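You operate a simulated robot arm through the tools that you are given. There is no shell and no other tool. Be economical: measure what you need, move in short steps, check, and stop when the job is done.

The job below is to be done with a simulated robot arm. You get a single attempt, and the scene is never put back.

Task
Switch the blender off, dial to OFF, lid and jar on the bench.

It is judged by the outcome, as a careful person would: the job done as asked, and still so three seconds after it is handed in. It fails if anything else is knocked over, pushed out of place, dropped, spilled or broken. A push-on lid holds only when it is set on centred and level and pressed home; a screw cap is set on level and turned clockwise until tight.

Robot
A 6-joint arm with a two-finger parallel gripper, fixed in place. Base frame: the origin is at the foot of the arm, x ahead of it, y to its left, z up. Lengths are in m, angles in degrees, forces in N, time in s.
Its first joint turns from -66.0 to 66.0 degrees. Payload 2.7 kg.
The TCP is the grasp point between the finger pads, 0.023 m short of the fingertips. In the tool frame z runs along the fingers and y along their closing line. Largest opening 0.094 m; finger width 0.038, thickness 0.01; the body of the gripper, 0.054 by 0.096 m, starts 0.039 m behind the TCP.
Orientation is that of the tool frame in the base frame, as a unit quaternion [w, x, y, z]. With the fingers straight down and closing along the base's y, the tool's x points along the base's -x, its y along +y and its z along -z.

Tools
- The arm moves only by the tool servo_tool. Its argument "series" is a list of rows, each a list of 7 numbers: the shift along the tool's x, y, z in units of 25 mm (1.0 is 25 mm), then the turn, a rotation vector about the tool's x, y, z in units of 5 degrees (1.0 is 5 degrees), then the finger opening in mm, from 0 to 94. In form: [[dx, dy, dz, ax, ay, az, fingers], ...]. A call has 1 to 12 rows; each row shifts and turns the commanded pose from where the row before left it, along the tool's axes as they then stand. A call with a number of a shift or a turn outside -1 to 1 is refused whole. Rows are played at 5 a second. More than 0.05 m and 8.6 degrees between two rows, or a gripper value outside its range, and nothing of the call is played. A pose out of reach is approached as far as the arm can. The call stops where the force on the tool passes 90 N (or 10 N more than at its start, if that is more) or the arm is blocked; 0.2 s more then pass. Each finger travels about 0.045 m/s and halts on what it meets, pressing with about 27 N; the grip force reading is that of the motor and also rises with nothing between the fingers. The clock runs only during rows and for 0.2 s after the last one: add rows that do not move to give the fingers time. The reply holds the time, the measured pose of the TCP, the force on the tool along the base axes, the opening and the grip force, in the units named above and with some noise.
- Cameras (640 x 400 px; columns grow to the right, rows downward): "scene" is fixed at [0.0936, -0.4669, 1.4097]; the picture's right is [0.46, -0.89, 0.00], its down [-0.61, -0.32, -0.72] and it looks along [0.64, 0.33, -0.69] (base axes); focal length 295 px, centre (320, 200). "wrist" rides on the gripper at [0.086, 0.016, -0.075] in the tool frame; the picture's right is [-0.18, 0.98, 0.00], its down [-0.58, -0.11, -0.81] and it looks along [-0.79, -0.15, 0.59] (tool axes); focal length 243 px, centre (320, 200). There is no depth. A picture from a camera that has moved, and an enlarged one, comes with that camera's place and axes in the base frame and with its lens. The place of the scene camera against the robot may be out by one fixed shift of up to 0.025 m in any direction.
- camera(camera): a new picture of that camera. No time passes.
- enlarge(camera, box): a new picture of the part [left, top, right, bottom] of that camera's present view, enlarged. No time passes.
- close_job(): hands the job in; it is judged then, once.

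Go step by step. Nothing tells you positions but the pictures and the camera data: compare them with the known pose of the tool, close in by small moves and look again before you grip or let go. The budget is 120 turns and 76 pictures, counting those below and the enlarged ones. Unless the task says otherwise, let go and move clear before handing in, and close with one line.

The tools are called after ">>>" by a JSON object that holds its "fn" and its "kwargs". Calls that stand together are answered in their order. servo_tool: Moves the arm, as the interface text tells. Its arguments: {"type":"object","properties":{"series":{"type":"array"}},"required":["series"]} The other tools are called the same way: camera (camera) takes a picture; enlarge (camera, box) takes an enlarged picture of a part of a camera's view; close_job () hands the job in.

At the start:

```text
clock: 0.0
ee_pos: [0.3157, -0.2152, 1.1881]
tcp_rot: [0.002, 0.0, 1.0, 0.0]
wrist_force: [0.1, 0.1, -0.5]
gripper_width: 0.0939
finger_force: 0.1
```

scene: 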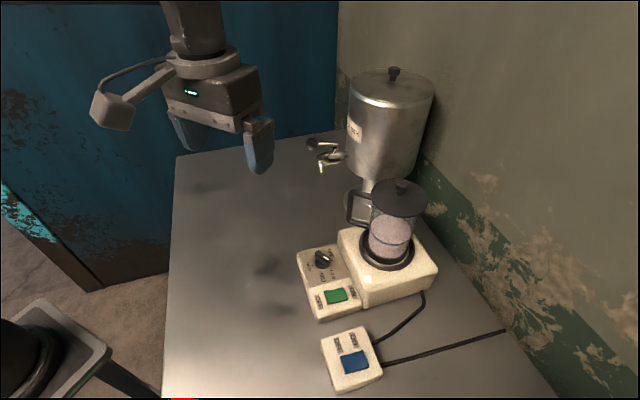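
wrist: 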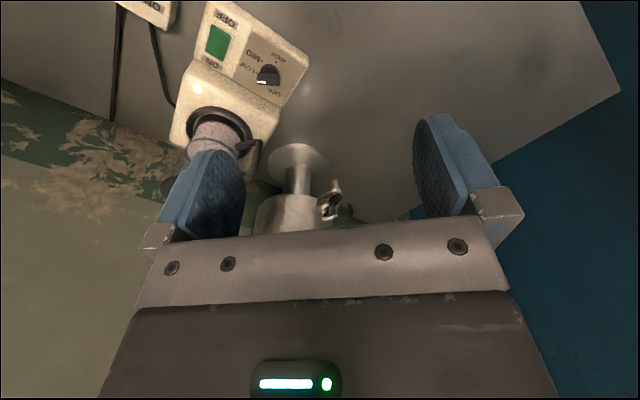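

I see a blender base with a dial, a green rocker switch, a jar with lid on top, and a separate switch box (blue) on its cord; I'll look at the details first.

>>> {"fn": "enlarge", "kwargs": {"camera": "scene", "box": [280, 160, 460, 300]}}

>>> {"fn": "enlarge", "kwargs": {"camera": "scene", "box": [280, 230, 440, 400]}}

>>> {"fn": "enlarge", "kwargs": {"camera": "wrist", "box": [160, 0, 320, 110]}}

```text
2.86 times, centred on (370, 230) of scene
camera zoom: at [0.0936, -0.4669, 1.4097], right [0.46, -0.89, 0.0], down [-0.61, -0.32, -0.72], along [0.64, 0.33, -0.69], focal length 844 px, centre (177, 114)
```

zoom: 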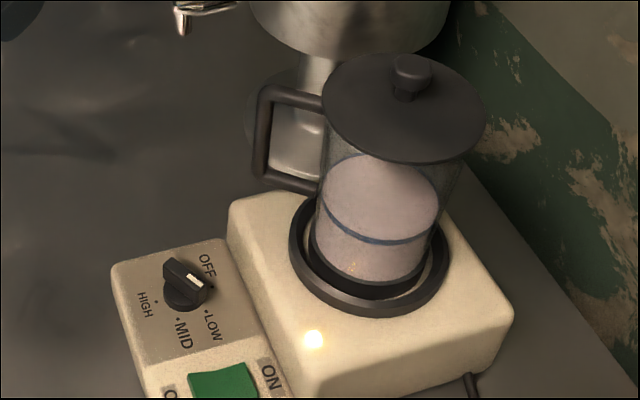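

```text
2.35 times, centred on (360, 315) of scene
camera zoom: at [0.0936, -0.4669, 1.4097], right [0.46, -0.89, 0.0], down [-0.61, -0.32, -0.72], along [0.64, 0.33, -0.69], focal length 695 px, centre (226, -71)
```

zoom: 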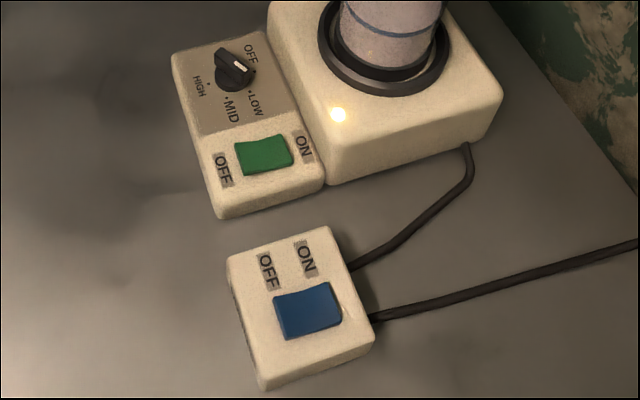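

```text
3.64 times, centred on (240, 55) of wrist
camera zoom: at [0.2282, -0.1982, 1.2614], right [0.18, 0.98, 0.0], down [0.58, -0.11, 0.81], along [0.79, -0.15, -0.59], focal length 882 px, centre (611, 727)
```

zoom: 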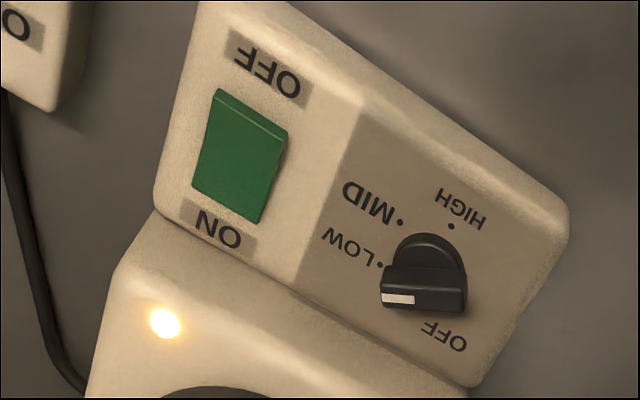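

The green rocker is at ON with the lamp lit, and the dial mark sits away from OFF. I'll shift the arm sideways at height to triangulate with the wrist camera.

>>> {"fn": "servo_tool", "kwargs": {"series": [[1, -1, 0, 0, 0, 0, 94], [1, -1, 0, 0, 0, 0, 94], [1, -1, 0, 0, 0, 0, 94], [0, -1, 0, 0, 0, 0, 94], [0, 0, 0, 0, 0, 0, 94]]}}

>>> {"fn": "camera", "kwargs": {"camera": "wrist"}}

>>> {"fn": "camera", "kwargs": {"camera": "scene"}}

```text
clock: 1.2
ee_pos: [0.2405, -0.314, 1.1884]
tcp_rot: [0.001, -0.001, 1.0, -0.001]
wrist_force: [0.3, 0.6, -0.2]
gripper_width: 0.0939
finger_force: 0.1
```

```text
70 pictures are left
camera wrist: at [0.1531, -0.2987, 1.2618], right [0.18, 0.98, 0.0], down [0.58, -0.11, 0.81], along [0.79, -0.15, -0.59], focal length 243 px, centre (320, 200)
```

wrist: 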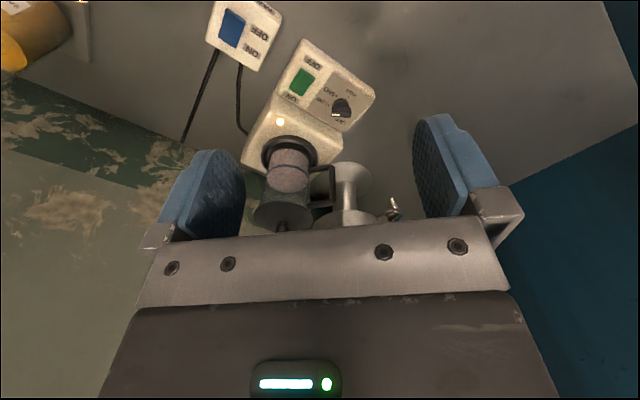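

```text
69 pictures are left
```

scene: 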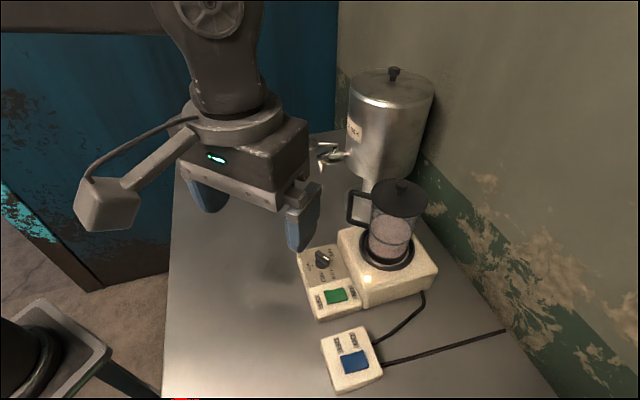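

The wrist rays put the rocker near (0.34, -0.36) and the dial near (0.40, -0.31), on a panel at z of roughly 0.89–0.95. I'll go above the rocker, turn the tool square to the panel, close the fingers and look again.

>>> {"fn": "servo_tool", "kwargs": {"series": [[-0.756, -0.304, 0.946, 0, 0, 0, 60], [-0.756, -0.304, 0.946, 0, 0, 0, 30], [-0.756, -0.304, 0.946, 0, 0, 0, 0], [-0.756, -0.304, 0.946, 0, 0, 0, 0], [-0.756, -0.304, 0.946, 0, 0, 0, 0], [0, 0, 0, 0, 0, -0.943, 0], [0, 0, 0, 0, 0, -0.943, 0], [0, 0, 0, 0, 0, -0.943, 0], [0, 0, 0, 0, 0, -0.943, 0], [0, 0, 0, 0, 0, -0.943, 0], [0, 0, 0, 0, 0, -0.943, 0], [0, 0, 0, 0, 0, -0.943, 0]]}}

>>> {"fn": "camera", "kwargs": {"camera": "wrist"}}

>>> {"fn": "camera", "kwargs": {"camera": "scene"}}

```text
clock: 3.8
ee_pos: [0.3356, -0.3523, 1.0696]
tcp_rot: [0.0, -0.284, 0.959, -0.001]
wrist_force: [-0.2, 0.0, 0.2]
gripper_width: 0.0002
finger_force: 27.3
```

```text
68 pictures are left
camera wrist: at [0.2529, -0.3862, 1.1434], right [-0.38, 0.92, 0.0], down [0.55, 0.23, 0.81], along [0.75, 0.31, -0.59], focal length 243 px, centre (320, 200)
```

wrist: 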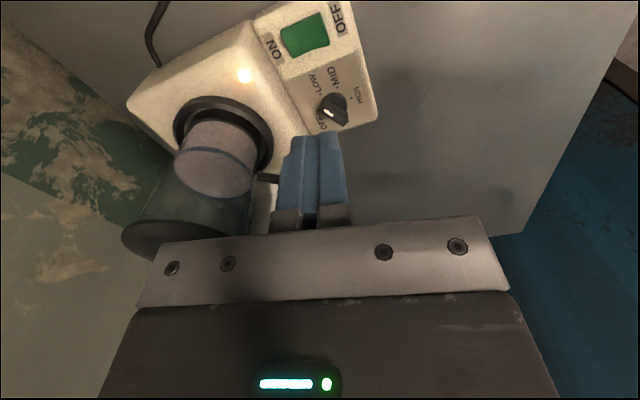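

```text
67 pictures are left
```

scene: 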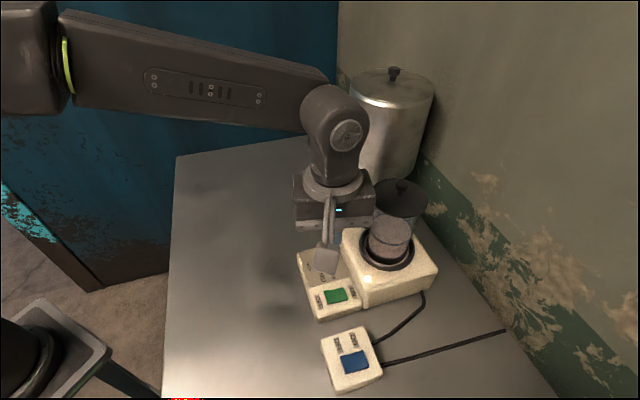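

The rocker triangulates to about (0.343, -0.363, 0.892), consistent across three views, and the panel is at about 43° yaw. I'll turn 10° more, descend part-way above the OFF half and look.

>>> {"fn": "servo_tool", "kwargs": {"series": [[0, 0, 0.9, 0, 0, -1, 0], [0, 0, 0.9, 0, 0, -1, 0], [0, 0, 0.9, 0, 0, 0, 0], [0, 0, 0.9, 0, 0, 0, 0], [0, 0, 0, 0, 0, 0, 0]]}}

>>> {"fn": "camera", "kwargs": {"camera": "wrist"}}

>>> {"fn": "enlarge", "kwargs": {"camera": "scene", "box": [280, 200, 440, 330]}}

```text
clock: 5.0
ee_pos: [0.3361, -0.3518, 0.9797]
tcp_rot: [0.0, -0.367, 0.93, 0.0]
wrist_force: [0.0, 0.4, 0.4]
gripper_width: 0.0
finger_force: 27.3
```

```text
66 pictures are left
camera wrist: at [0.2601, -0.3995, 1.0532], right [-0.54, 0.84, 0.0], down [0.5, 0.32, 0.81], along [0.68, 0.43, -0.59], focal length 243 px, centre (320, 200)
```

wrist: 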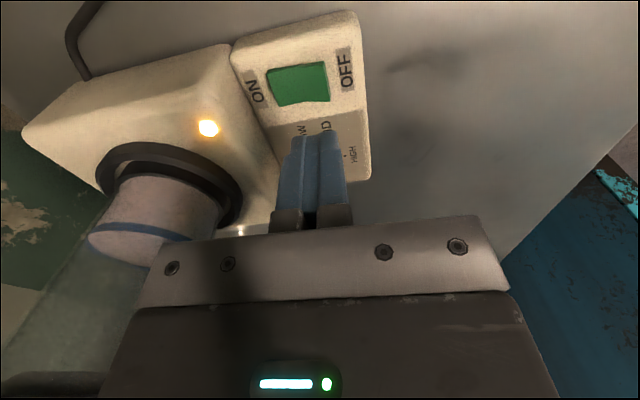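

```text
3.08 times, centred on (360, 265) of scene
camera zoom: at [0.0936, -0.4669, 1.4097], right [0.46, -0.89, 0.0], down [-0.61, -0.32, -0.72], along [0.64, 0.33, -0.69], focal length 909 px, centre (197, 0)
```

zoom: 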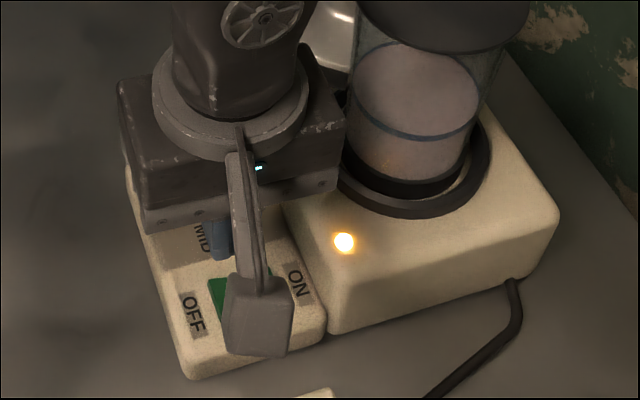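

The rocker is now at (0.342, -0.364, 0.893) and the fingers hang over its OFF half, 13 mm off centre. I'll lower to just above it, then press in small steps.

>>> {"fn": "servo_tool", "kwargs": {"series": [[0, 0, 0.9, 0, 0, 0, 0], [0, 0, 0.9, 0, 0, 0, 0], [0, 0, 0.2, 0, 0, 0, 0], [0, 0, 0.2, 0, 0, 0, 0], [0, 0, 0, 0, 0, 0, 0]]}}

>>> {"fn": "camera", "kwargs": {"camera": "wrist"}}

```text
clock: 6.2
ee_pos: [0.3365, -0.352, 0.9243]
tcp_rot: [0.001, -0.366, 0.931, -0.001]
wrist_force: [0.5, 0.5, 0.3]
gripper_width: 0.0
finger_force: 27.0
```

```text
64 pictures are left
camera wrist: at [0.2602, -0.3994, 0.9982], right [-0.54, 0.84, 0.0], down [0.5, 0.32, 0.81], along [0.68, 0.43, -0.59], focal length 243 px, centre (320, 200)
```

wrist: 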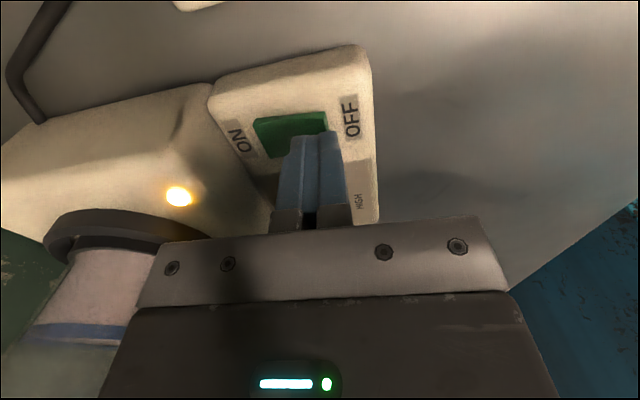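

The tips are about 1 cm above the panel on the OFF half; no contact yet. I'll nudge toward the rocker's middle line and press in 3 mm steps.

>>> {"fn": "servo_tool", "kwargs": {"series": [[0.2, 0, 0.1, 0, 0, 0, 0], [0, 0, 0.12, 0, 0, 0, 0], [0, 0, 0.12, 0, 0, 0, 0], [0, 0, 0, 0, 0, 0, 0]]}}

>>> {"fn": "camera", "kwargs": {"camera": "wrist"}}

```text
clock: 7.2
ee_pos: [0.3319, -0.3559, 0.9172]
tcp_rot: [0.001, -0.367, 0.93, -0.001]
wrist_force: [-4.5, 2.1, 5.2]
gripper_width: 0.0004
finger_force: 27.2
```

```text
63 pictures are left
camera wrist: at [0.2565, -0.4029, 0.9902], right [-0.54, 0.84, 0.0], down [0.5, 0.32, 0.81], along [0.68, 0.43, -0.59], focal length 243 px, centre (320, 200)
```

wrist: 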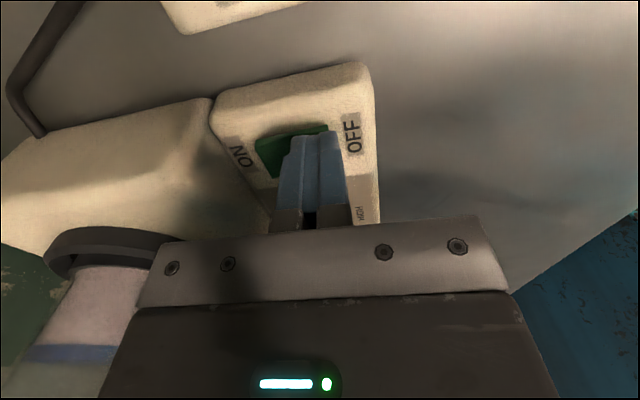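

The lamp has gone out, so the rocker has tipped to OFF. I'll press 1.5 mm more, then lift and check.

>>> {"fn": "servo_tool", "kwargs": {"series": [[0, 0, 0.06, 0, 0, 0, 0], [0, 0, 0, 0, 0, 0, 0], [0, 0, -1, 0, 0, 0, 0], [0, 0, -1, 0, 0, 0, 0], [0, 0, -1, 0, 0, 0, 0], [0, 0, -1, 0, 0, 0, 0], [0, 0, -1, 0, 0, 0, 0], [0, 0, 0, 0, 0, 0, 0]]}}

>>> {"fn": "camera", "kwargs": {"camera": "wrist"}}

```text
clock: 9.0
ee_pos: [0.3324, -0.3541, 1.039]
tcp_rot: [0.001, -0.367, 0.93, -0.001]
wrist_force: [-0.3, 0.3, 0.4]
gripper_width: 0.0
finger_force: 26.6
```

```text
62 pictures are left
camera wrist: at [0.2571, -0.403, 1.1142], right [-0.54, 0.84, 0.0], down [0.5, 0.32, 0.81], along [0.68, 0.43, -0.59], focal length 243 px, centre (320, 200)
```

wrist: 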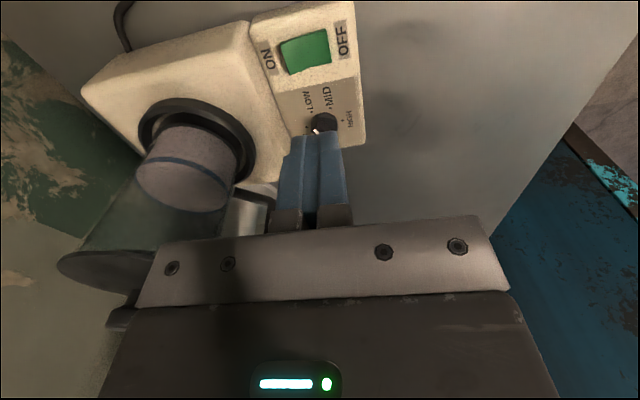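

The lamp is off and the rocker tipped to OFF. Next is the dial: I'll back off a little to see it clearly.

>>> {"fn": "servo_tool", "kwargs": {"series": [[1, 0, 0, 0, 0, 0, 40], [1, 0, 0, 0, 0, 0, 60], [0, 0, 0, 0, 0, 0, 60], [0, 0, 0, 0, 0, 0, 60]]}}

>>> {"fn": "camera", "kwargs": {"camera": "wrist"}}

>>> {"fn": "enlarge", "kwargs": {"camera": "wrist", "box": [260, 50, 400, 137]}}

>>> {"fn": "enlarge", "kwargs": {"camera": "scene", "box": [290, 230, 370, 280]}}

```text
clock: 10.0
ee_pos: [0.2958, -0.3886, 1.0411]
tcp_rot: [-0.001, -0.366, 0.93, 0.0]
wrist_force: [0.3, -0.9, 0.9]
gripper_width: 0.0599
finger_force: 0.0
```

```text
61 pictures are left
camera wrist: at [0.22, -0.4367, 1.1142], right [-0.54, 0.84, 0.0], down [0.5, 0.32, 0.81], along [0.68, 0.43, -0.59], focal length 243 px, centre (320, 200)
```

wrist: 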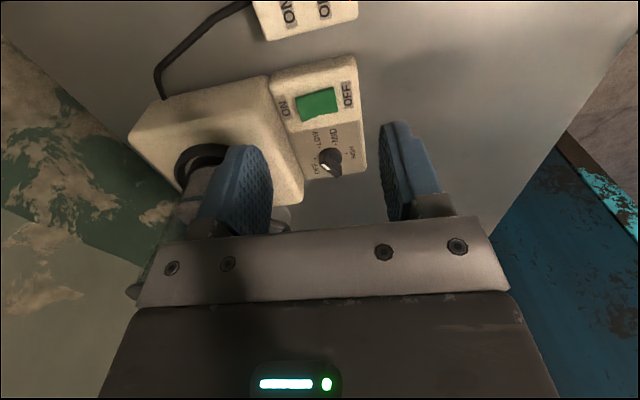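

```text
4.57 times, centred on (330, 94) of wrist
camera zoom: at [0.22, -0.4367, 1.1142], right [-0.54, 0.84, 0.0], down [0.5, 0.32, 0.81], along [0.68, 0.43, -0.59], focal length 1109 px, centre (274, 687)
```

zoom: 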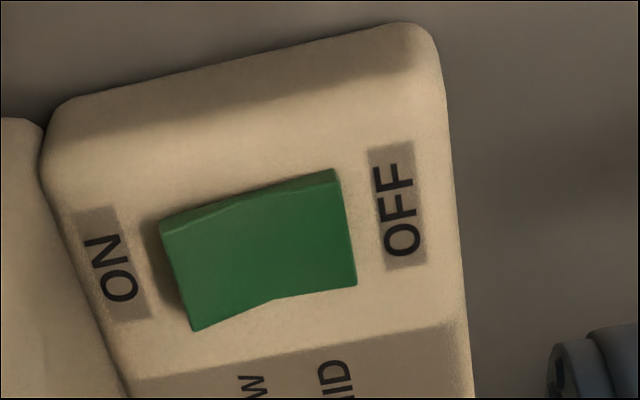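

```text
8.00 times, centred on (330, 255) of scene
camera zoom: at [0.0936, -0.4669, 1.4097], right [0.46, -0.89, 0.0], down [-0.61, -0.32, -0.72], along [0.64, 0.33, -0.69], focal length 2363 px, centre (240, -240)
```

zoom: 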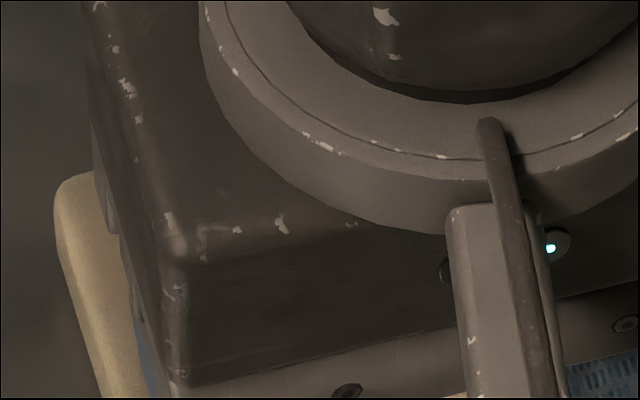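

The rocker is down on the OFF side. Now a close look at the dial.

>>> {"fn": "enlarge", "kwargs": {"camera": "wrist", "box": [290, 120, 370, 190]}}

```text
5.71 times, centred on (330, 155) of wrist
camera zoom: at [0.22, -0.4367, 1.1142], right [-0.54, 0.84, 0.0], down [0.5, 0.32, 0.81], along [0.68, 0.43, -0.59], focal length 1386 px, centre (263, 457)
```

zoom: 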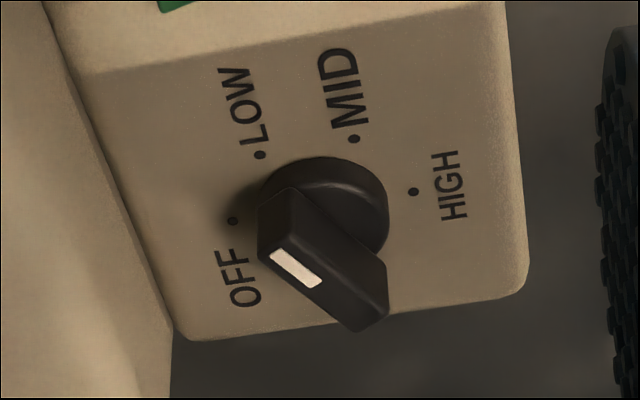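

The pointer is at LOW (dots fit a circle centred (0.393, -0.312), OFF at -46°, pointer at about -105°). The jar handle stands close to the dial, so I'll move lid and jar first and turn the dial afterwards; I'm raising and turning the tool to look at the jar.

>>> {"fn": "servo_tool", "kwargs": {"series": [[0, 0, -0.8, 0, 0, 0, 94], [0, 0, -0.8, 0, 0, 0, 94], [0, 0, -0.8, 0, 0, 0, 94], [0, 0, -0.8, 0, 0, 1, 94], [0, 0, -0.8, 0, 0, 1, 94], [0, 0, -0.8, 0, 0, 1, 94], [0, 0, 0, 0, 0, 1, 94], [0, 0, 0, 0, 0, 1, 94], [0, 0, 0, 0, 0, 1, 94], [0, 0, 0, 0, 0, 1, 94], [0, 0, 0, 0, 0, 1, 94], [0, 0, 0, 0, 0, 0.6, 94]]}}

>>> {"fn": "servo_tool", "kwargs": {"series": [[-0.3, 0.4, 0, 0, 0, 1, 94], [-0.3, 0.4, 0, 0, 0, 1, 94], [-0.3, 0.4, 0, 0, 0, 1, 94], [-0.3, 0.4, 0, 0, 0, 1, 94], [-0.3, 0.4, 0, 0, 0, 1, 94], [-0.3, 0.4, 0, 0, 0, 1, 94], [-0.3, 0.4, 0, 0, 0, 1, 94], [-0.3, 0.4, 0, 0, 0, 1, 94], [-0.3, 0.4, 0, 0, 0, 1, 94], [0, 0, 0, 0, 0, 1, 94], [0, 0, 0, 0, 0, 0, 94]]}}

>>> {"fn": "camera", "kwargs": {"camera": "wrist"}}

>>> {"fn": "camera", "kwargs": {"camera": "scene"}}

```text
clock: 12.6
ee_pos: [0.2951, -0.3893, 1.1601]
tcp_rot: [0.0, 0.001, 1.0, 0.0]
wrist_force: [-0.5, -0.5, 0.0]
gripper_width: 0.0939
finger_force: 0.1
```

```text
clock: 15.0
ee_pos: [0.3882, -0.329, 1.1612]
tcp_rot: [0.001, 0.423, 0.906, 0.0]
wrist_force: [0.6, 0.1, 0.0]
gripper_width: 0.0941
finger_force: 0.1
```

```text
57 pictures are left
camera wrist: at [0.3427, -0.253, 1.2338], right [0.87, 0.49, 0.0], down [0.29, -0.52, 0.81], along [0.4, -0.7, -0.59], focal length 243 px, centre (320, 200)
```

wrist: 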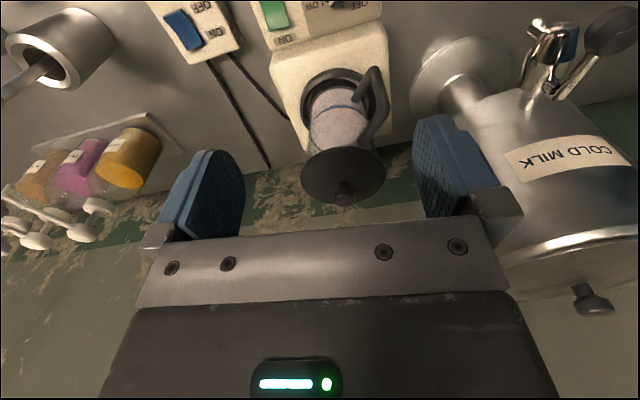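

```text
56 pictures are left
```

scene: 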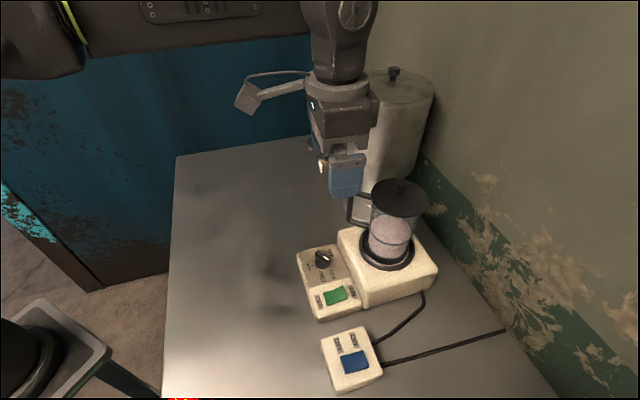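

The jar, lid with knob and handle are clear now; other items lie to the right (-y) and the milk dispenser to the left. I'll enlarge the jar to measure it.

>>> {"fn": "enlarge", "kwargs": {"camera": "wrist", "box": [260, 50, 420, 215]}}

```text
2.42 times, centred on (340, 132) of wrist
camera zoom: at [0.3427, -0.253, 1.2338], right [0.87, 0.49, 0.0], down [0.29, -0.52, 0.81], along [0.4, -0.7, -0.59], focal length 588 px, centre (272, 364)
```

zoom: 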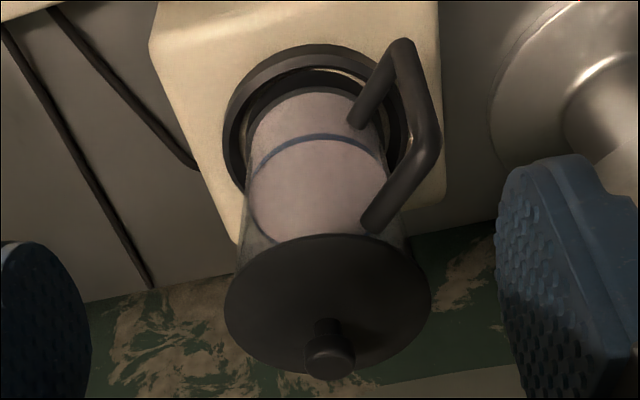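

I take the jar axis to be at (0.458, -0.408), lid top z ≈ 1.062, knob top ≈ 1.087, lid diameter 0.09, handle pointing +y. I'll move above the knob with half-open fingers and look.

>>> {"fn": "servo_tool", "kwargs": {"series": [[-0.844, 0.024, 0, 0, 0, 0, 60], [-0.844, 0.024, 0, 0, 0, 0, 50], [-0.844, 0.024, 0, 0, 0, 0, 50], [-0.844, 0.024, 0, 0, 0, 0, 50], [-0.844, 0.024, 0, 0, 0, 0, 50], [0, 0, 0.6, 0, 0, 0, 50], [0, 0, 0.6, 0, 0, 0, 50], [0, 0, 0, 0, 0, 0, 50]]}}

>>> {"fn": "camera", "kwargs": {"camera": "wrist"}}

>>> {"fn": "enlarge", "kwargs": {"camera": "scene", "box": [290, 110, 450, 240]}}

```text
clock: 16.8
ee_pos: [0.4352, -0.3856, 1.1247]
tcp_rot: [0.001, 0.423, 0.906, -0.001]
wrist_force: [-0.4, 1.2, 0.5]
gripper_width: 0.0499
finger_force: 0.1
out of reach, approached as far as the arm can: row 4, 5
```

```text
54 pictures are left
camera wrist: at [0.3902, -0.3096, 1.1986], right [0.87, 0.49, 0.0], down [0.29, -0.52, 0.81], along [0.4, -0.7, -0.59], focal length 243 px, centre (320, 200)
```

wrist: 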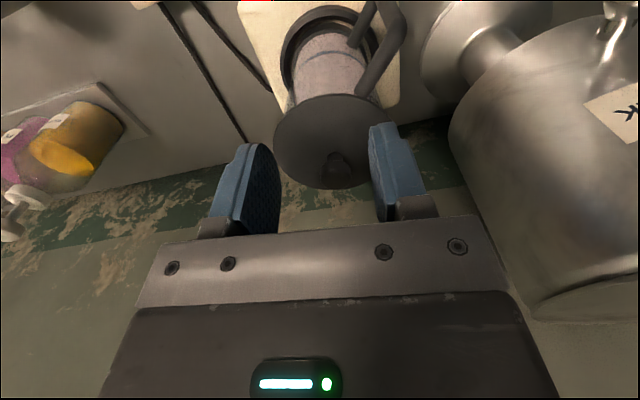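

```text
3.08 times, centred on (370, 175) of scene
camera zoom: at [0.0936, -0.4669, 1.4097], right [0.46, -0.89, 0.0], down [-0.61, -0.32, -0.72], along [0.64, 0.33, -0.69], focal length 909 px, centre (166, 277)
```

zoom: 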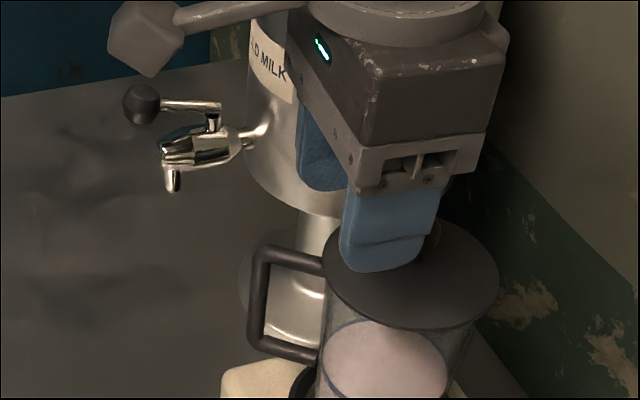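

The knob re-measures at (0.459, -0.408); the arm ran out of reach 3 cm short at that height. I'll go lower, straddling the knob's height, and slide outward.

>>> {"fn": "servo_tool", "kwargs": {"series": [[0, 0.15, 0.5, 0, 0, 0, 50], [0, 0, 0.5, 0, 0, 0, 50], [-0.4, 0, 0, 0, 0, 0, 50], [-0.4, 0, 0, 0, 0, 0, 50], [-0.4, 0, 0, 0, 0, 0, 50], [0, 0, 0, 0, 0, 0, 50]]}}

>>> {"fn": "camera", "kwargs": {"camera": "wrist"}}

```text
clock: 18.2
ee_pos: [0.4516, -0.3977, 1.1004]
tcp_rot: [0.0, 0.423, 0.906, 0.0]
wrist_force: [-0.6, -0.5, 0.2]
gripper_width: 0.0501
finger_force: 0.1
out of reach, approached as far as the arm can: row 5
```

```text
52 pictures are left
camera wrist: at [0.4064, -0.3228, 1.1732], right [0.87, 0.49, 0.0], down [0.29, -0.52, 0.81], along [0.4, -0.7, -0.59], focal length 243 px, centre (320, 200)
```

wrist: 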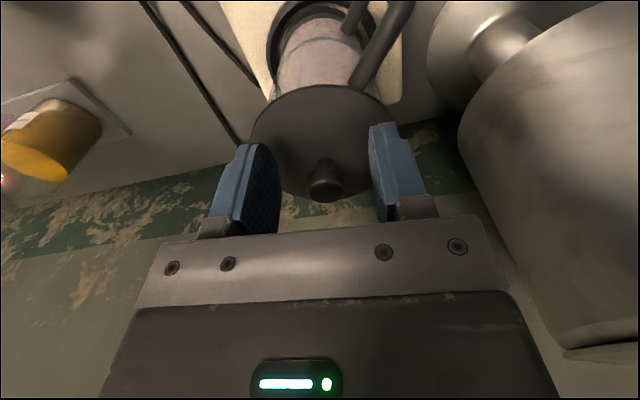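

Straight-down reach ends just short, so I'll tilt the tool 15° outward about the closing axis, which gives reach and lifting room while still gripping the knob squarely.

>>> {"fn": "servo_tool", "kwargs": {"series": [[0, 0, 0, 0, -1, 0, 50], [0, 0, 0, 0, -1, 0, 50], [0, 0, 0, 0, -1, 0, 50], [-0.46, -0.04, 0.13, 0, 0, 0, 50], [0, 0, 0, 0, 0, 0, 50]]}}

>>> {"fn": "camera", "kwargs": {"camera": "wrist"}}

>>> {"fn": "enlarge", "kwargs": {"camera": "scene", "box": [310, 110, 470, 240]}}

```text
clock: 19.4
ee_pos: [0.4587, -0.409, 1.0999]
tcp_rot: [0.119, 0.419, 0.899, -0.056]
wrist_force: [-0.4, 0.6, 0.0]
gripper_width: 0.0502
finger_force: 0.0
```

```text
51 pictures are left
camera wrist: at [0.4025, -0.3199, 1.1487], right [0.87, 0.5, 0.05], down [0.14, -0.34, 0.93], along [0.48, -0.8, -0.36], focal length 243 px, centre (320, 200)
```

wrist: 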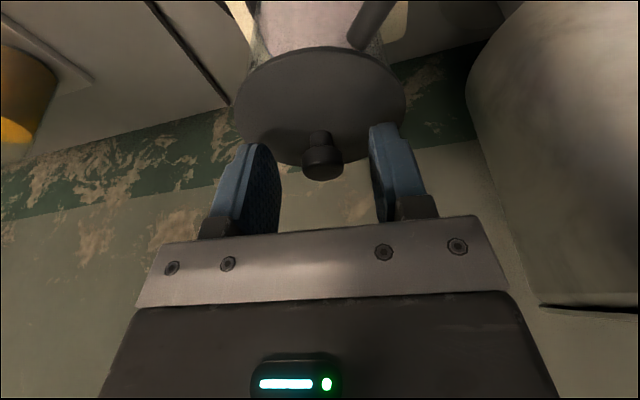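

```text
3.08 times, centred on (390, 175) of scene
camera zoom: at [0.0936, -0.4669, 1.4097], right [0.46, -0.89, 0.0], down [-0.61, -0.32, -0.72], along [0.64, 0.33, -0.69], focal length 909 px, centre (105, 277)
```

zoom: 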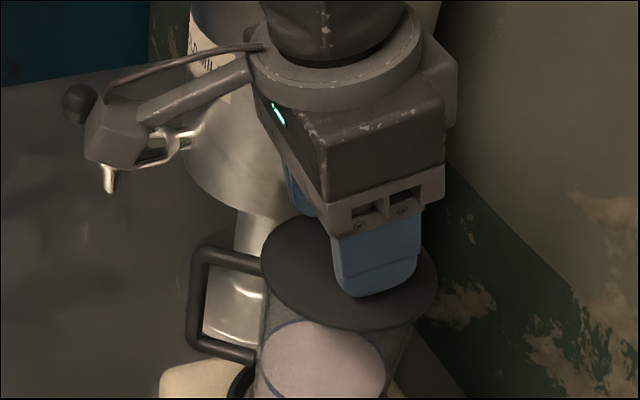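

The fingers straddle the knob, centred on it. I'll lower 4 mm and close on the knob.

>>> {"fn": "servo_tool", "kwargs": {"series": [[0.04, 0, 0.155, 0, 0, 0, 50], [0, 0, 0, 0, 0, 0, 30], [0, 0, 0, 0, 0, 0, 10], [0, 0, 0, 0, 0, 0, 0], [0, 0, 0, 0, 0, 0, 0], [0, 0, 0, 0, 0, 0, 0]]}}

>>> {"fn": "camera", "kwargs": {"camera": "wrist"}}

```text
clock: 20.8
ee_pos: [0.4581, -0.4086, 1.0956]
tcp_rot: [0.119, 0.419, 0.898, -0.055]
wrist_force: [-0.4, 1.2, 0.7]
gripper_width: 0.0205
finger_force: 26.6
```

```text
49 pictures are left
camera wrist: at [0.4028, -0.3196, 1.1446], right [0.87, 0.5, 0.05], down [0.14, -0.34, 0.93], along [0.48, -0.8, -0.37], focal length 243 px, centre (320, 200)
```

wrist: 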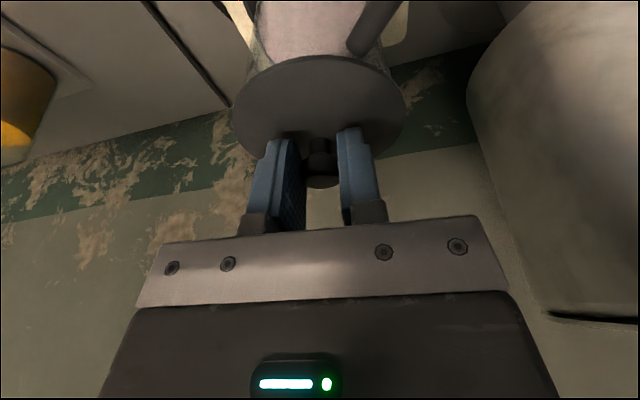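

The knob is held at 20.5 mm. I'll lift straight up in small steps, watching whether the jar follows.

>>> {"fn": "servo_tool", "kwargs": {"series": [[-0.04, 0, -0.155, 0, 0, 0, 0], [-0.04, 0, -0.155, 0, 0, 0, 0], [-0.04, 0, -0.155, 0, 0, 0, 0], [0, 0, 0, 0, 0, 0, 0]]}}

>>> {"fn": "camera", "kwargs": {"camera": "wrist"}}

>>> {"fn": "enlarge", "kwargs": {"camera": "scene", "box": [310, 150, 470, 280]}}

```text
clock: 21.8
ee_pos: [0.4584, -0.4084, 1.1078]
tcp_rot: [0.12, 0.419, 0.899, -0.056]
wrist_force: [-0.3, 0.5, -0.2]
gripper_width: 0.0207
finger_force: 26.9
```

```text
48 pictures are left
camera wrist: at [0.4028, -0.3197, 1.1567], right [0.87, 0.5, 0.05], down [0.14, -0.34, 0.93], along [0.48, -0.8, -0.37], focal length 243 px, centre (320, 200)
```

wrist: 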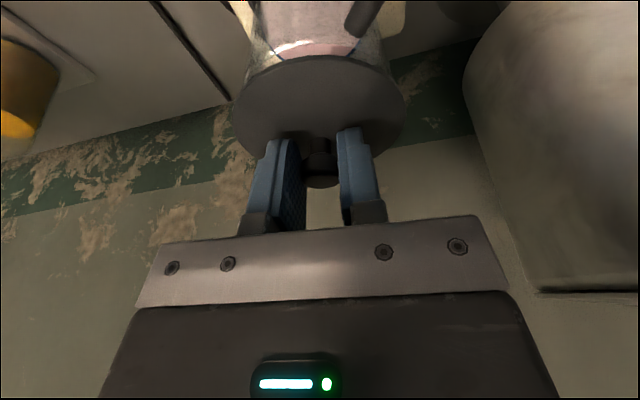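

```text
3.08 times, centred on (390, 215) of scene
camera zoom: at [0.0936, -0.4669, 1.4097], right [0.46, -0.89, 0.0], down [-0.61, -0.32, -0.72], along [0.64, 0.33, -0.69], focal length 909 px, centre (105, 154)
```

zoom: 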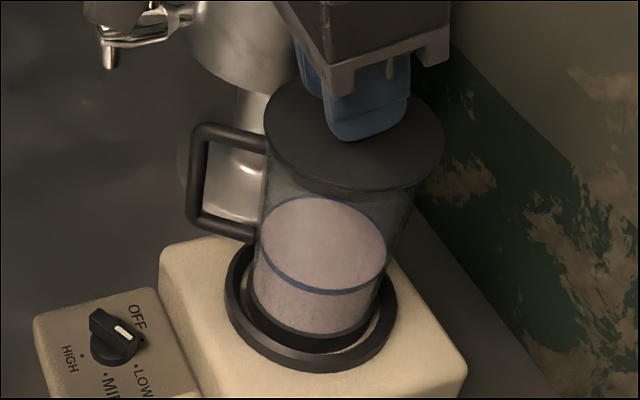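

The lid comes off freely and the jar stays seated. I'll lift further until clear of the rim.

>>> {"fn": "servo_tool", "kwargs": {"series": [[-0.08, 0, -0.31, 0, 0, 0, 0], [-0.08, 0, -0.31, 0, 0, 0, 0], [-0.08, 0, -0.31, 0, 0, 0, 0], [-0.08, 0, -0.31, 0, 0, 0, 0], [0, 0, 0, 0, 0, 0, 0]]}}

>>> {"fn": "camera", "kwargs": {"camera": "scene"}}

```text
clock: 23.0
ee_pos: [0.4572, -0.4079, 1.1395]
tcp_rot: [0.118, 0.42, 0.898, -0.056]
wrist_force: [0.2, 0.2, -0.4]
gripper_width: 0.0203
finger_force: 27.3
```

```text
46 pictures are left
```

scene: 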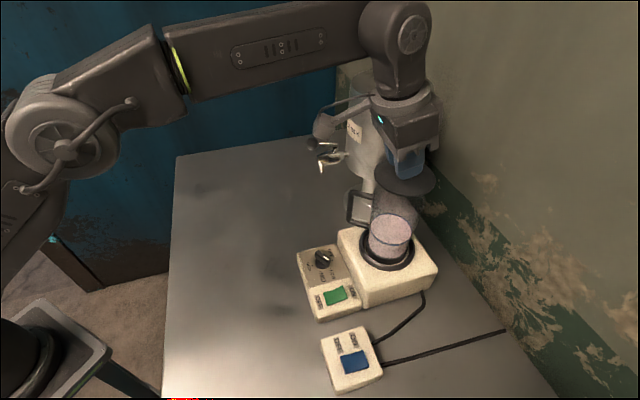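

The lid is clear of the jar. I'll carry it up and toward the robot, then over to the open bench on the left.

>>> {"fn": "servo_tool", "kwargs": {"series": [[-0.1, 0, -0.35, 0, 0, 0, 0], [0.766, 0.185, -0.33, 0, 0, 0, 0], [0.766, 0.185, -0.33, 0, 0, 0, 0], [0.766, 0.185, -0.25, 0, 0, 0, 0], [0.766, 0.185, -0.25, 0, 0, 0, 0], [0.766, 0.185, -0.25, 0, 0, 0, 0], [0.766, 0.185, -0.25, 0, 0, 0, 0], [0.766, 0.185, -0.25, 0, 0, 0, 0], [0.766, 0.185, -0.25, 0, 0, 0, 0], [0.766, 0.185, -0.25, 0, 0, 0, 0], [0.766, 0.185, -0.25, 0, 0, 0, 0], [0, 0, 0, 0, 0, 0, 0]]}}

>>> {"fn": "camera", "kwargs": {"camera": "scene"}}

>>> {"fn": "camera", "kwargs": {"camera": "wrist"}}

```text
clock: 25.6
ee_pos: [0.363, -0.2245, 1.1637]
tcp_rot: [0.119, 0.419, 0.898, -0.056]
wrist_force: [0.4, -1.6, -0.5]
gripper_width: 0.0206
finger_force: 26.6
```

```text
45 pictures are left
```

scene: 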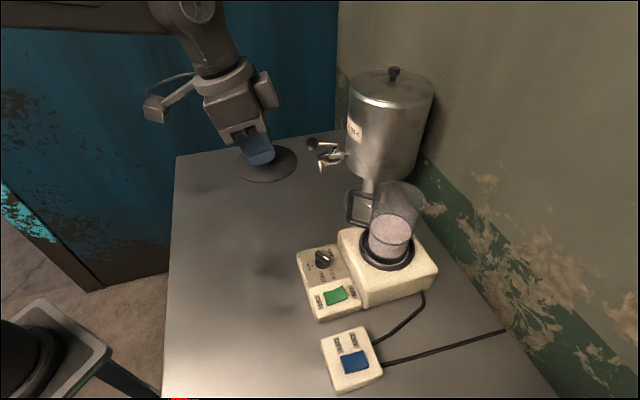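

```text
44 pictures are left
camera wrist: at [0.3081, -0.1348, 1.2127], right [0.87, 0.5, 0.05], down [0.14, -0.34, 0.93], along [0.48, -0.8, -0.37], focal length 243 px, centre (320, 200)
```

wrist: 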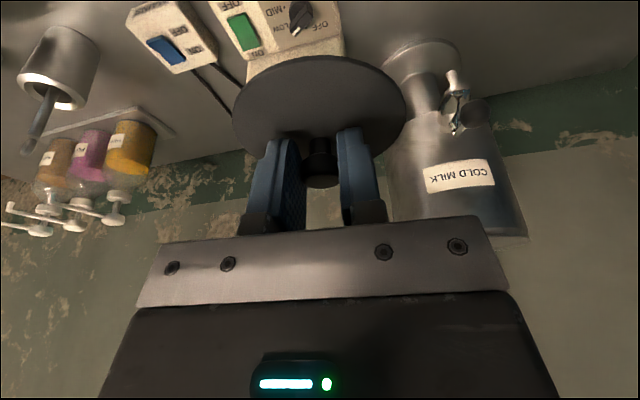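

Next I'll carry the lid to about (0.40, -0.03) and lower to z 1.04.

>>> {"fn": "servo_tool", "kwargs": {"series": [[0.7625, 0.7675, 0.4175, 0, 0, 0, 0], [0.7625, 0.7675, 0.4175, 0, 0, 0, 0], [0.7625, 0.7675, 0.4175, 0, 0, 0, 0], [0.7625, 0.7675, 0.4175, 0, 0, 0, 0], [0.7625, 0.7675, 0.4175, 0, 0, 0, 0], [0.7625, 0.7675, 0.4175, 0, 0, 0, 0], [0.7625, 0.7675, 0.4175, 0, 0, 0, 0], [0.7625, 0.7675, 0.4175, 0, 0, 0, 0], [0, 0, 0, 0, 0, 0, 0]]}}

>>> {"fn": "camera", "kwargs": {"camera": "scene"}}

>>> {"fn": "camera", "kwargs": {"camera": "wrist"}}

```text
clock: 27.6
ee_pos: [0.3996, -0.0294, 1.044]
tcp_rot: [0.119, 0.419, 0.899, -0.055]
wrist_force: [0.3, -0.4, -0.3]
gripper_width: 0.0203
finger_force: 26.8
```

```text
43 pictures are left
```

scene: 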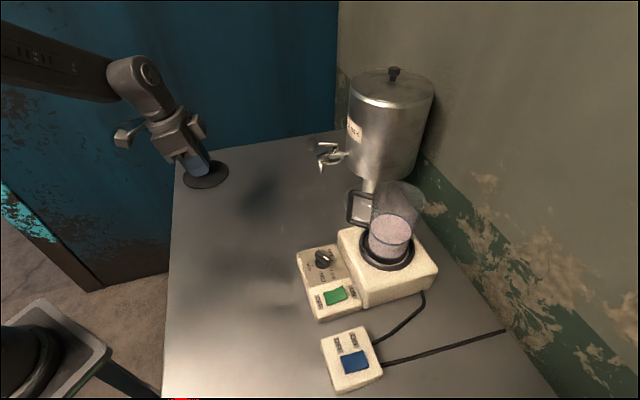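

```text
42 pictures are left
camera wrist: at [0.3454, 0.0597, 1.0921], right [0.87, 0.5, 0.05], down [0.14, -0.34, 0.93], along [0.48, -0.8, -0.37], focal length 243 px, centre (320, 200)
```

wrist: 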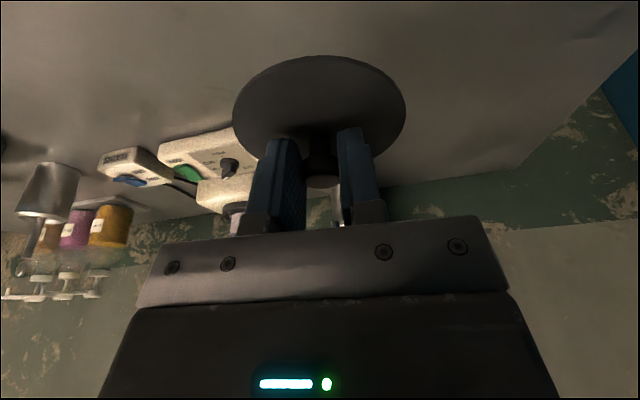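

The lid is over free bench with ample margin. I'll lower in stages, watching for the shadow and contact.

>>> {"fn": "servo_tool", "kwargs": {"series": [[0.224, 0, 0.837, 0, 0, 0, 0], [0.224, 0, 0.837, 0, 0, 0, 0], [0.224, 0, 0.837, 0, 0, 0, 0], [0, 0, 0, 0, 0, 0, 0]]}}

>>> {"fn": "enlarge", "kwargs": {"camera": "scene", "box": [130, 120, 290, 250]}}

>>> {"fn": "camera", "kwargs": {"camera": "wrist"}}

```text
clock: 28.6
ee_pos: [0.3994, -0.0282, 0.9775]
tcp_rot: [0.119, 0.418, 0.899, -0.056]
wrist_force: [-0.4, 1.3, -0.8]
gripper_width: 0.0205
finger_force: 27.3
```

```text
3.08 times, centred on (210, 185) of scene
camera zoom: at [0.0936, -0.4669, 1.4097], right [0.46, -0.89, 0.0], down [-0.61, -0.32, -0.72], along [0.64, 0.33, -0.69], focal length 909 px, centre (658, 246)
```

zoom: 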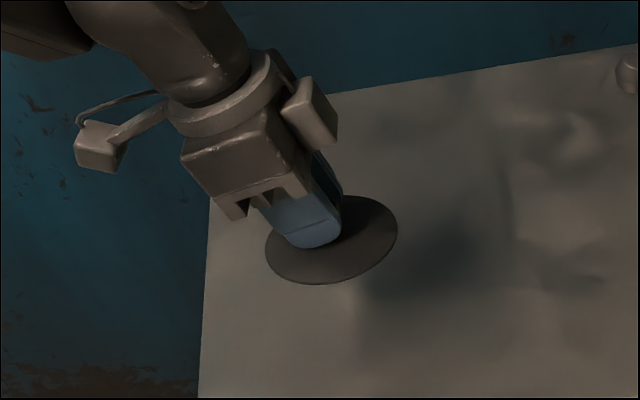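

```text
40 pictures are left
camera wrist: at [0.3446, 0.0593, 1.027], right [0.87, 0.5, 0.05], down [0.14, -0.34, 0.93], along [0.48, -0.8, -0.37], focal length 243 px, centre (320, 200)
```

wrist: 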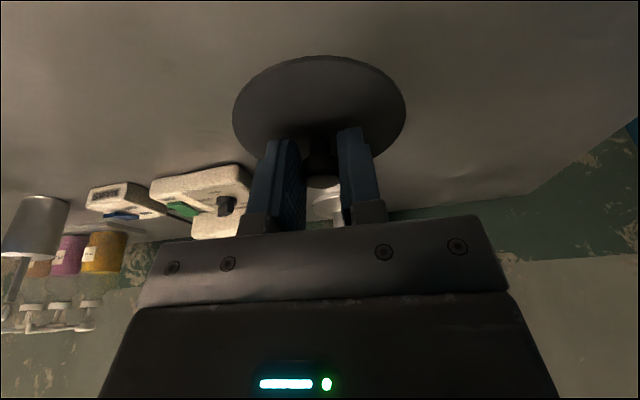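

No contact yet. Lowering another 25 mm in 5 mm steps.

>>> {"fn": "servo_tool", "kwargs": {"series": [[0.052, 0, 0.193, 0, 0, 0, 0], [0.052, 0, 0.193, 0, 0, 0, 0], [0.052, 0, 0.193, 0, 0, 0, 0], [0.052, 0, 0.193, 0, 0, 0, 0], [0.052, 0, 0.193, 0, 0, 0, 0], [0, 0, 0, 0, 0, 0, 0]]}}

>>> {"fn": "enlarge", "kwargs": {"camera": "scene", "box": [130, 120, 290, 250]}}

```text
clock: 30.0
ee_pos: [0.4007, -0.0286, 0.9545]
tcp_rot: [0.119, 0.418, 0.899, -0.056]
wrist_force: [1.1, -0.3, -0.2]
gripper_width: 0.0208
finger_force: 27.0
```

```text
3.08 times, centred on (210, 185) of scene
camera zoom: at [0.0936, -0.4669, 1.4097], right [0.46, -0.89, 0.0], down [-0.61, -0.32, -0.72], along [0.64, 0.33, -0.69], focal length 909 px, centre (658, 246)
```

zoom: 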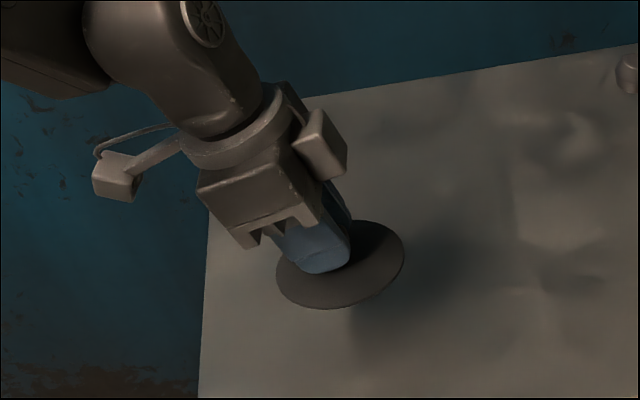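

Still free. Continuing another 20 mm.

>>> {"fn": "servo_tool", "kwargs": {"series": [[0.052, 0, 0.193, 0, 0, 0, 0], [0.052, 0, 0.193, 0, 0, 0, 0], [0.052, 0, 0.193, 0, 0, 0, 0], [0.052, 0, 0.193, 0, 0, 0, 0], [0, 0, 0, 0, 0, 0, 0]]}}

>>> {"fn": "enlarge", "kwargs": {"camera": "scene", "box": [130, 120, 290, 250]}}

```text
clock: 31.2
ee_pos: [0.4, -0.0291, 0.9327]
tcp_rot: [0.12, 0.42, 0.898, -0.055]
wrist_force: [-0.1, -0.4, -0.4]
gripper_width: 0.0206
finger_force: 26.5
```

```text
3.08 times, centred on (210, 185) of scene
camera zoom: at [0.0936, -0.4669, 1.4097], right [0.46, -0.89, 0.0], down [-0.61, -0.32, -0.72], along [0.64, 0.33, -0.69], focal length 909 px, centre (658, 246)
```

zoom: 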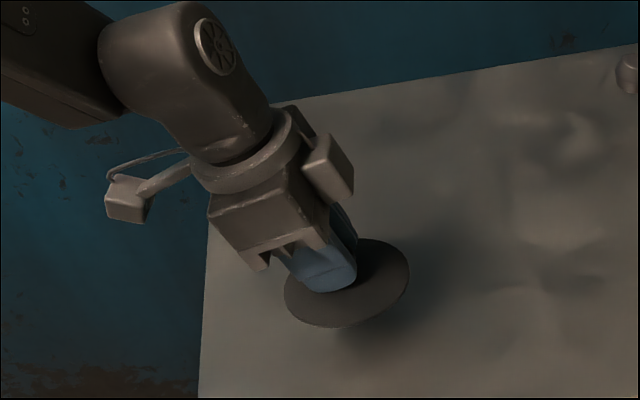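

The shadow closes in beneath the lid. Continuing with smaller steps.

>>> {"fn": "servo_tool", "kwargs": {"series": [[0.042, 0, 0.155, 0, 0, 0, 0], [0.042, 0, 0.155, 0, 0, 0, 0], [0.042, 0, 0.155, 0, 0, 0, 0], [0, 0, 0, 0, 0, 0, 0]]}}

>>> {"fn": "enlarge", "kwargs": {"camera": "scene", "box": [170, 160, 290, 250]}}

```text
clock: 32.2
ee_pos: [0.3988, -0.0304, 0.9227]
tcp_rot: [0.119, 0.418, 0.899, -0.054]
wrist_force: [0.0, 0.1, -0.3]
gripper_width: 0.0204
finger_force: 27.2
```

```text
4.44 times, centred on (230, 205) of scene
camera zoom: at [0.0936, -0.4669, 1.4097], right [0.46, -0.89, 0.0], down [-0.61, -0.32, -0.72], along [0.64, 0.33, -0.69], focal length 1313 px, centre (720, 178)
```

zoom: 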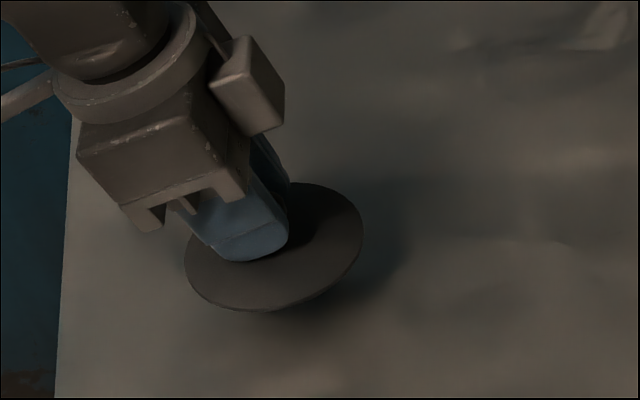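

>>> {"fn": "servo_tool", "kwargs": {"series": [[0.031, 0, 0.116, 0, 0, 0, 0], [0.031, 0, 0.116, 0, 0, 0, 0], [0.031, 0, 0.116, 0, 0, 0, 0], [0, 0, 0, 0, 0, 0, 0]]}}

>>> {"fn": "enlarge", "kwargs": {"camera": "scene", "box": [170, 160, 290, 250]}}

```text
clock: 33.2
ee_pos: [0.4003, -0.0295, 0.9118]
tcp_rot: [0.12, 0.419, 0.898, -0.055]
wrist_force: [0.8, 0.1, -0.4]
gripper_width: 0.0204
finger_force: 27.3
```

```text
4.44 times, centred on (230, 205) of scene
camera zoom: at [0.0936, -0.4669, 1.4097], right [0.46, -0.89, 0.0], down [-0.61, -0.32, -0.72], along [0.64, 0.33, -0.69], focal length 1313 px, centre (720, 178)
```

zoom: 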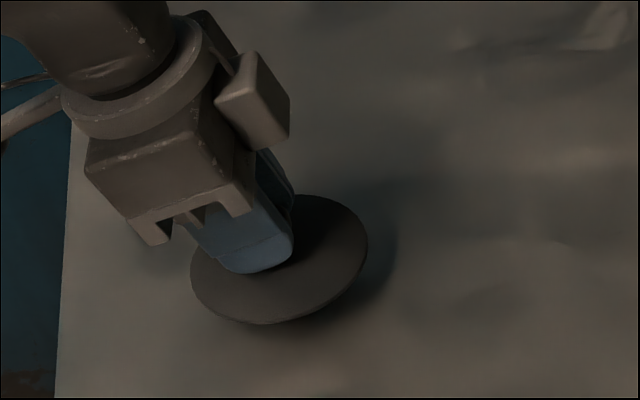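

Getting close; continuing in 2.5 mm steps.

>>> {"fn": "servo_tool", "kwargs": {"series": [[0.026, 0, 0.097, 0, 0, 0, 0], [0.026, 0, 0.097, 0, 0, 0, 0], [0, 0, 0, 0, 0, 0, 0]]}}

>>> {"fn": "servo_tool", "kwargs": {"series": [[0.026, 0, 0.097, 0, 0, 0, 0], [0, 0, 0, 0, 0, 0, 0]]}}

```text
clock: 34.0
ee_pos: [0.4005, -0.0278, 0.9077]
tcp_rot: [0.119, 0.418, 0.899, -0.056]
wrist_force: [0.3, -1.1, 0.6]
gripper_width: 0.0205
finger_force: 26.7
```

```text
clock: 34.6
ee_pos: [0.3997, -0.0288, 0.9059]
tcp_rot: [0.119, 0.42, 0.898, -0.055]
wrist_force: [0.1, -0.4, -0.2]
gripper_width: 0.0202
finger_force: 27.0
```

>>> {"fn": "servo_tool", "kwargs": {"series": [[0.026, 0, 0.097, 0, 0, 0, 0], [0, 0, 0, 0, 0, 0, 0]]}}

>>> {"fn": "servo_tool", "kwargs": {"series": [[0.026, 0, 0.097, 0, 0, 0, 0], [0, 0, 0, 0, 0, 0, 0]]}}

>>> {"fn": "enlarge", "kwargs": {"camera": "scene", "box": [170, 160, 290, 250]}}

```text
clock: 35.2
ee_pos: [0.3994, -0.0284, 0.9038]
tcp_rot: [0.118, 0.419, 0.899, -0.056]
wrist_force: [-0.1, 0.5, -0.2]
gripper_width: 0.0202
finger_force: 27.4
```

```text
clock: 35.8
ee_pos: [0.4001, -0.0283, 0.9003]
tcp_rot: [0.119, 0.419, 0.898, -0.055]
wrist_force: [0.0, -0.3, -1.3]
gripper_width: 0.0203
finger_force: 26.6
```

```text
4.44 times, centred on (230, 205) of scene
camera zoom: at [0.0936, -0.4669, 1.4097], right [0.46, -0.89, 0.0], down [-0.61, -0.32, -0.72], along [0.64, 0.33, -0.69], focal length 1313 px, centre (720, 178)
```

zoom: 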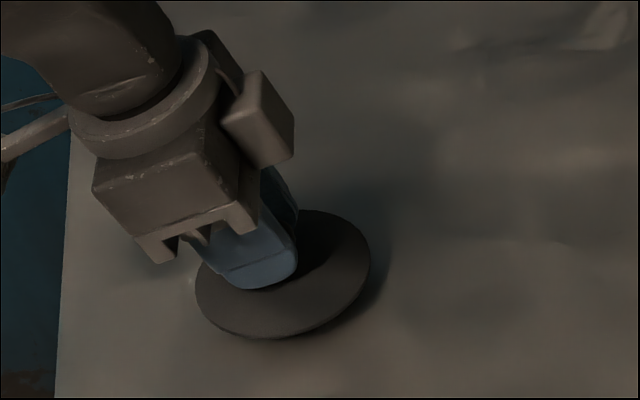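

The contact shadow is narrow now; continuing 2.5 mm at a time.

>>> {"fn": "servo_tool", "kwargs": {"series": [[0.026, 0, 0.097, 0, 0, 0, 0], [0, 0, 0, 0, 0, 0, 0]]}}

>>> {"fn": "servo_tool", "kwargs": {"series": [[0.026, 0, 0.097, 0, 0, 0, 0], [0, 0, 0, 0, 0, 0, 0]]}}

>>> {"fn": "servo_tool", "kwargs": {"series": [[0.026, 0, 0.097, 0, 0, 0, 0], [0, 0, 0, 0, 0, 0, 0]]}}

>>> {"fn": "enlarge", "kwargs": {"camera": "scene", "box": [170, 160, 290, 250]}}

```text
clock: 36.4
ee_pos: [0.4015, -0.0282, 0.8977]
tcp_rot: [0.119, 0.419, 0.899, -0.056]
wrist_force: [-0.6, 0.2, -0.1]
gripper_width: 0.0203
finger_force: 27.1
```

```text
clock: 37.0
ee_pos: [0.4002, -0.0292, 0.8947]
tcp_rot: [0.119, 0.418, 0.899, -0.055]
wrist_force: [-1.1, 0.3, 0.2]
gripper_width: 0.0204
finger_force: 27.0
```

```text
clock: 37.6
ee_pos: [0.3986, -0.0287, 0.8944]
tcp_rot: [0.12, 0.419, 0.898, -0.055]
wrist_force: [-5.9, 1.7, 20.9]
gripper_width: 0.0203
finger_force: 27.4
```

```text
4.44 times, centred on (230, 205) of scene
camera zoom: at [0.0932, -0.4669, 1.4098], right [0.46, -0.89, 0.0], down [-0.61, -0.32, -0.72], along [0.64, 0.33, -0.69], focal length 1313 px, centre (720, 178)
```

zoom: 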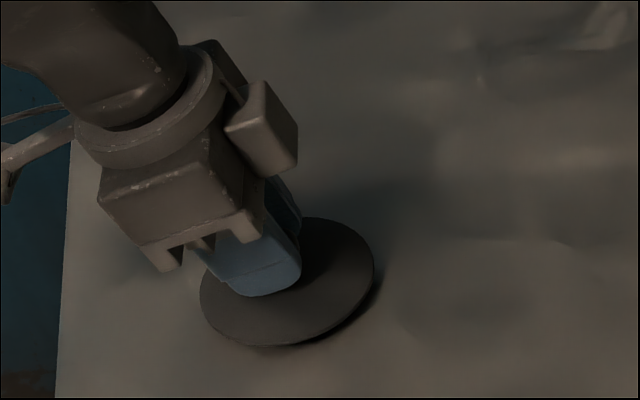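

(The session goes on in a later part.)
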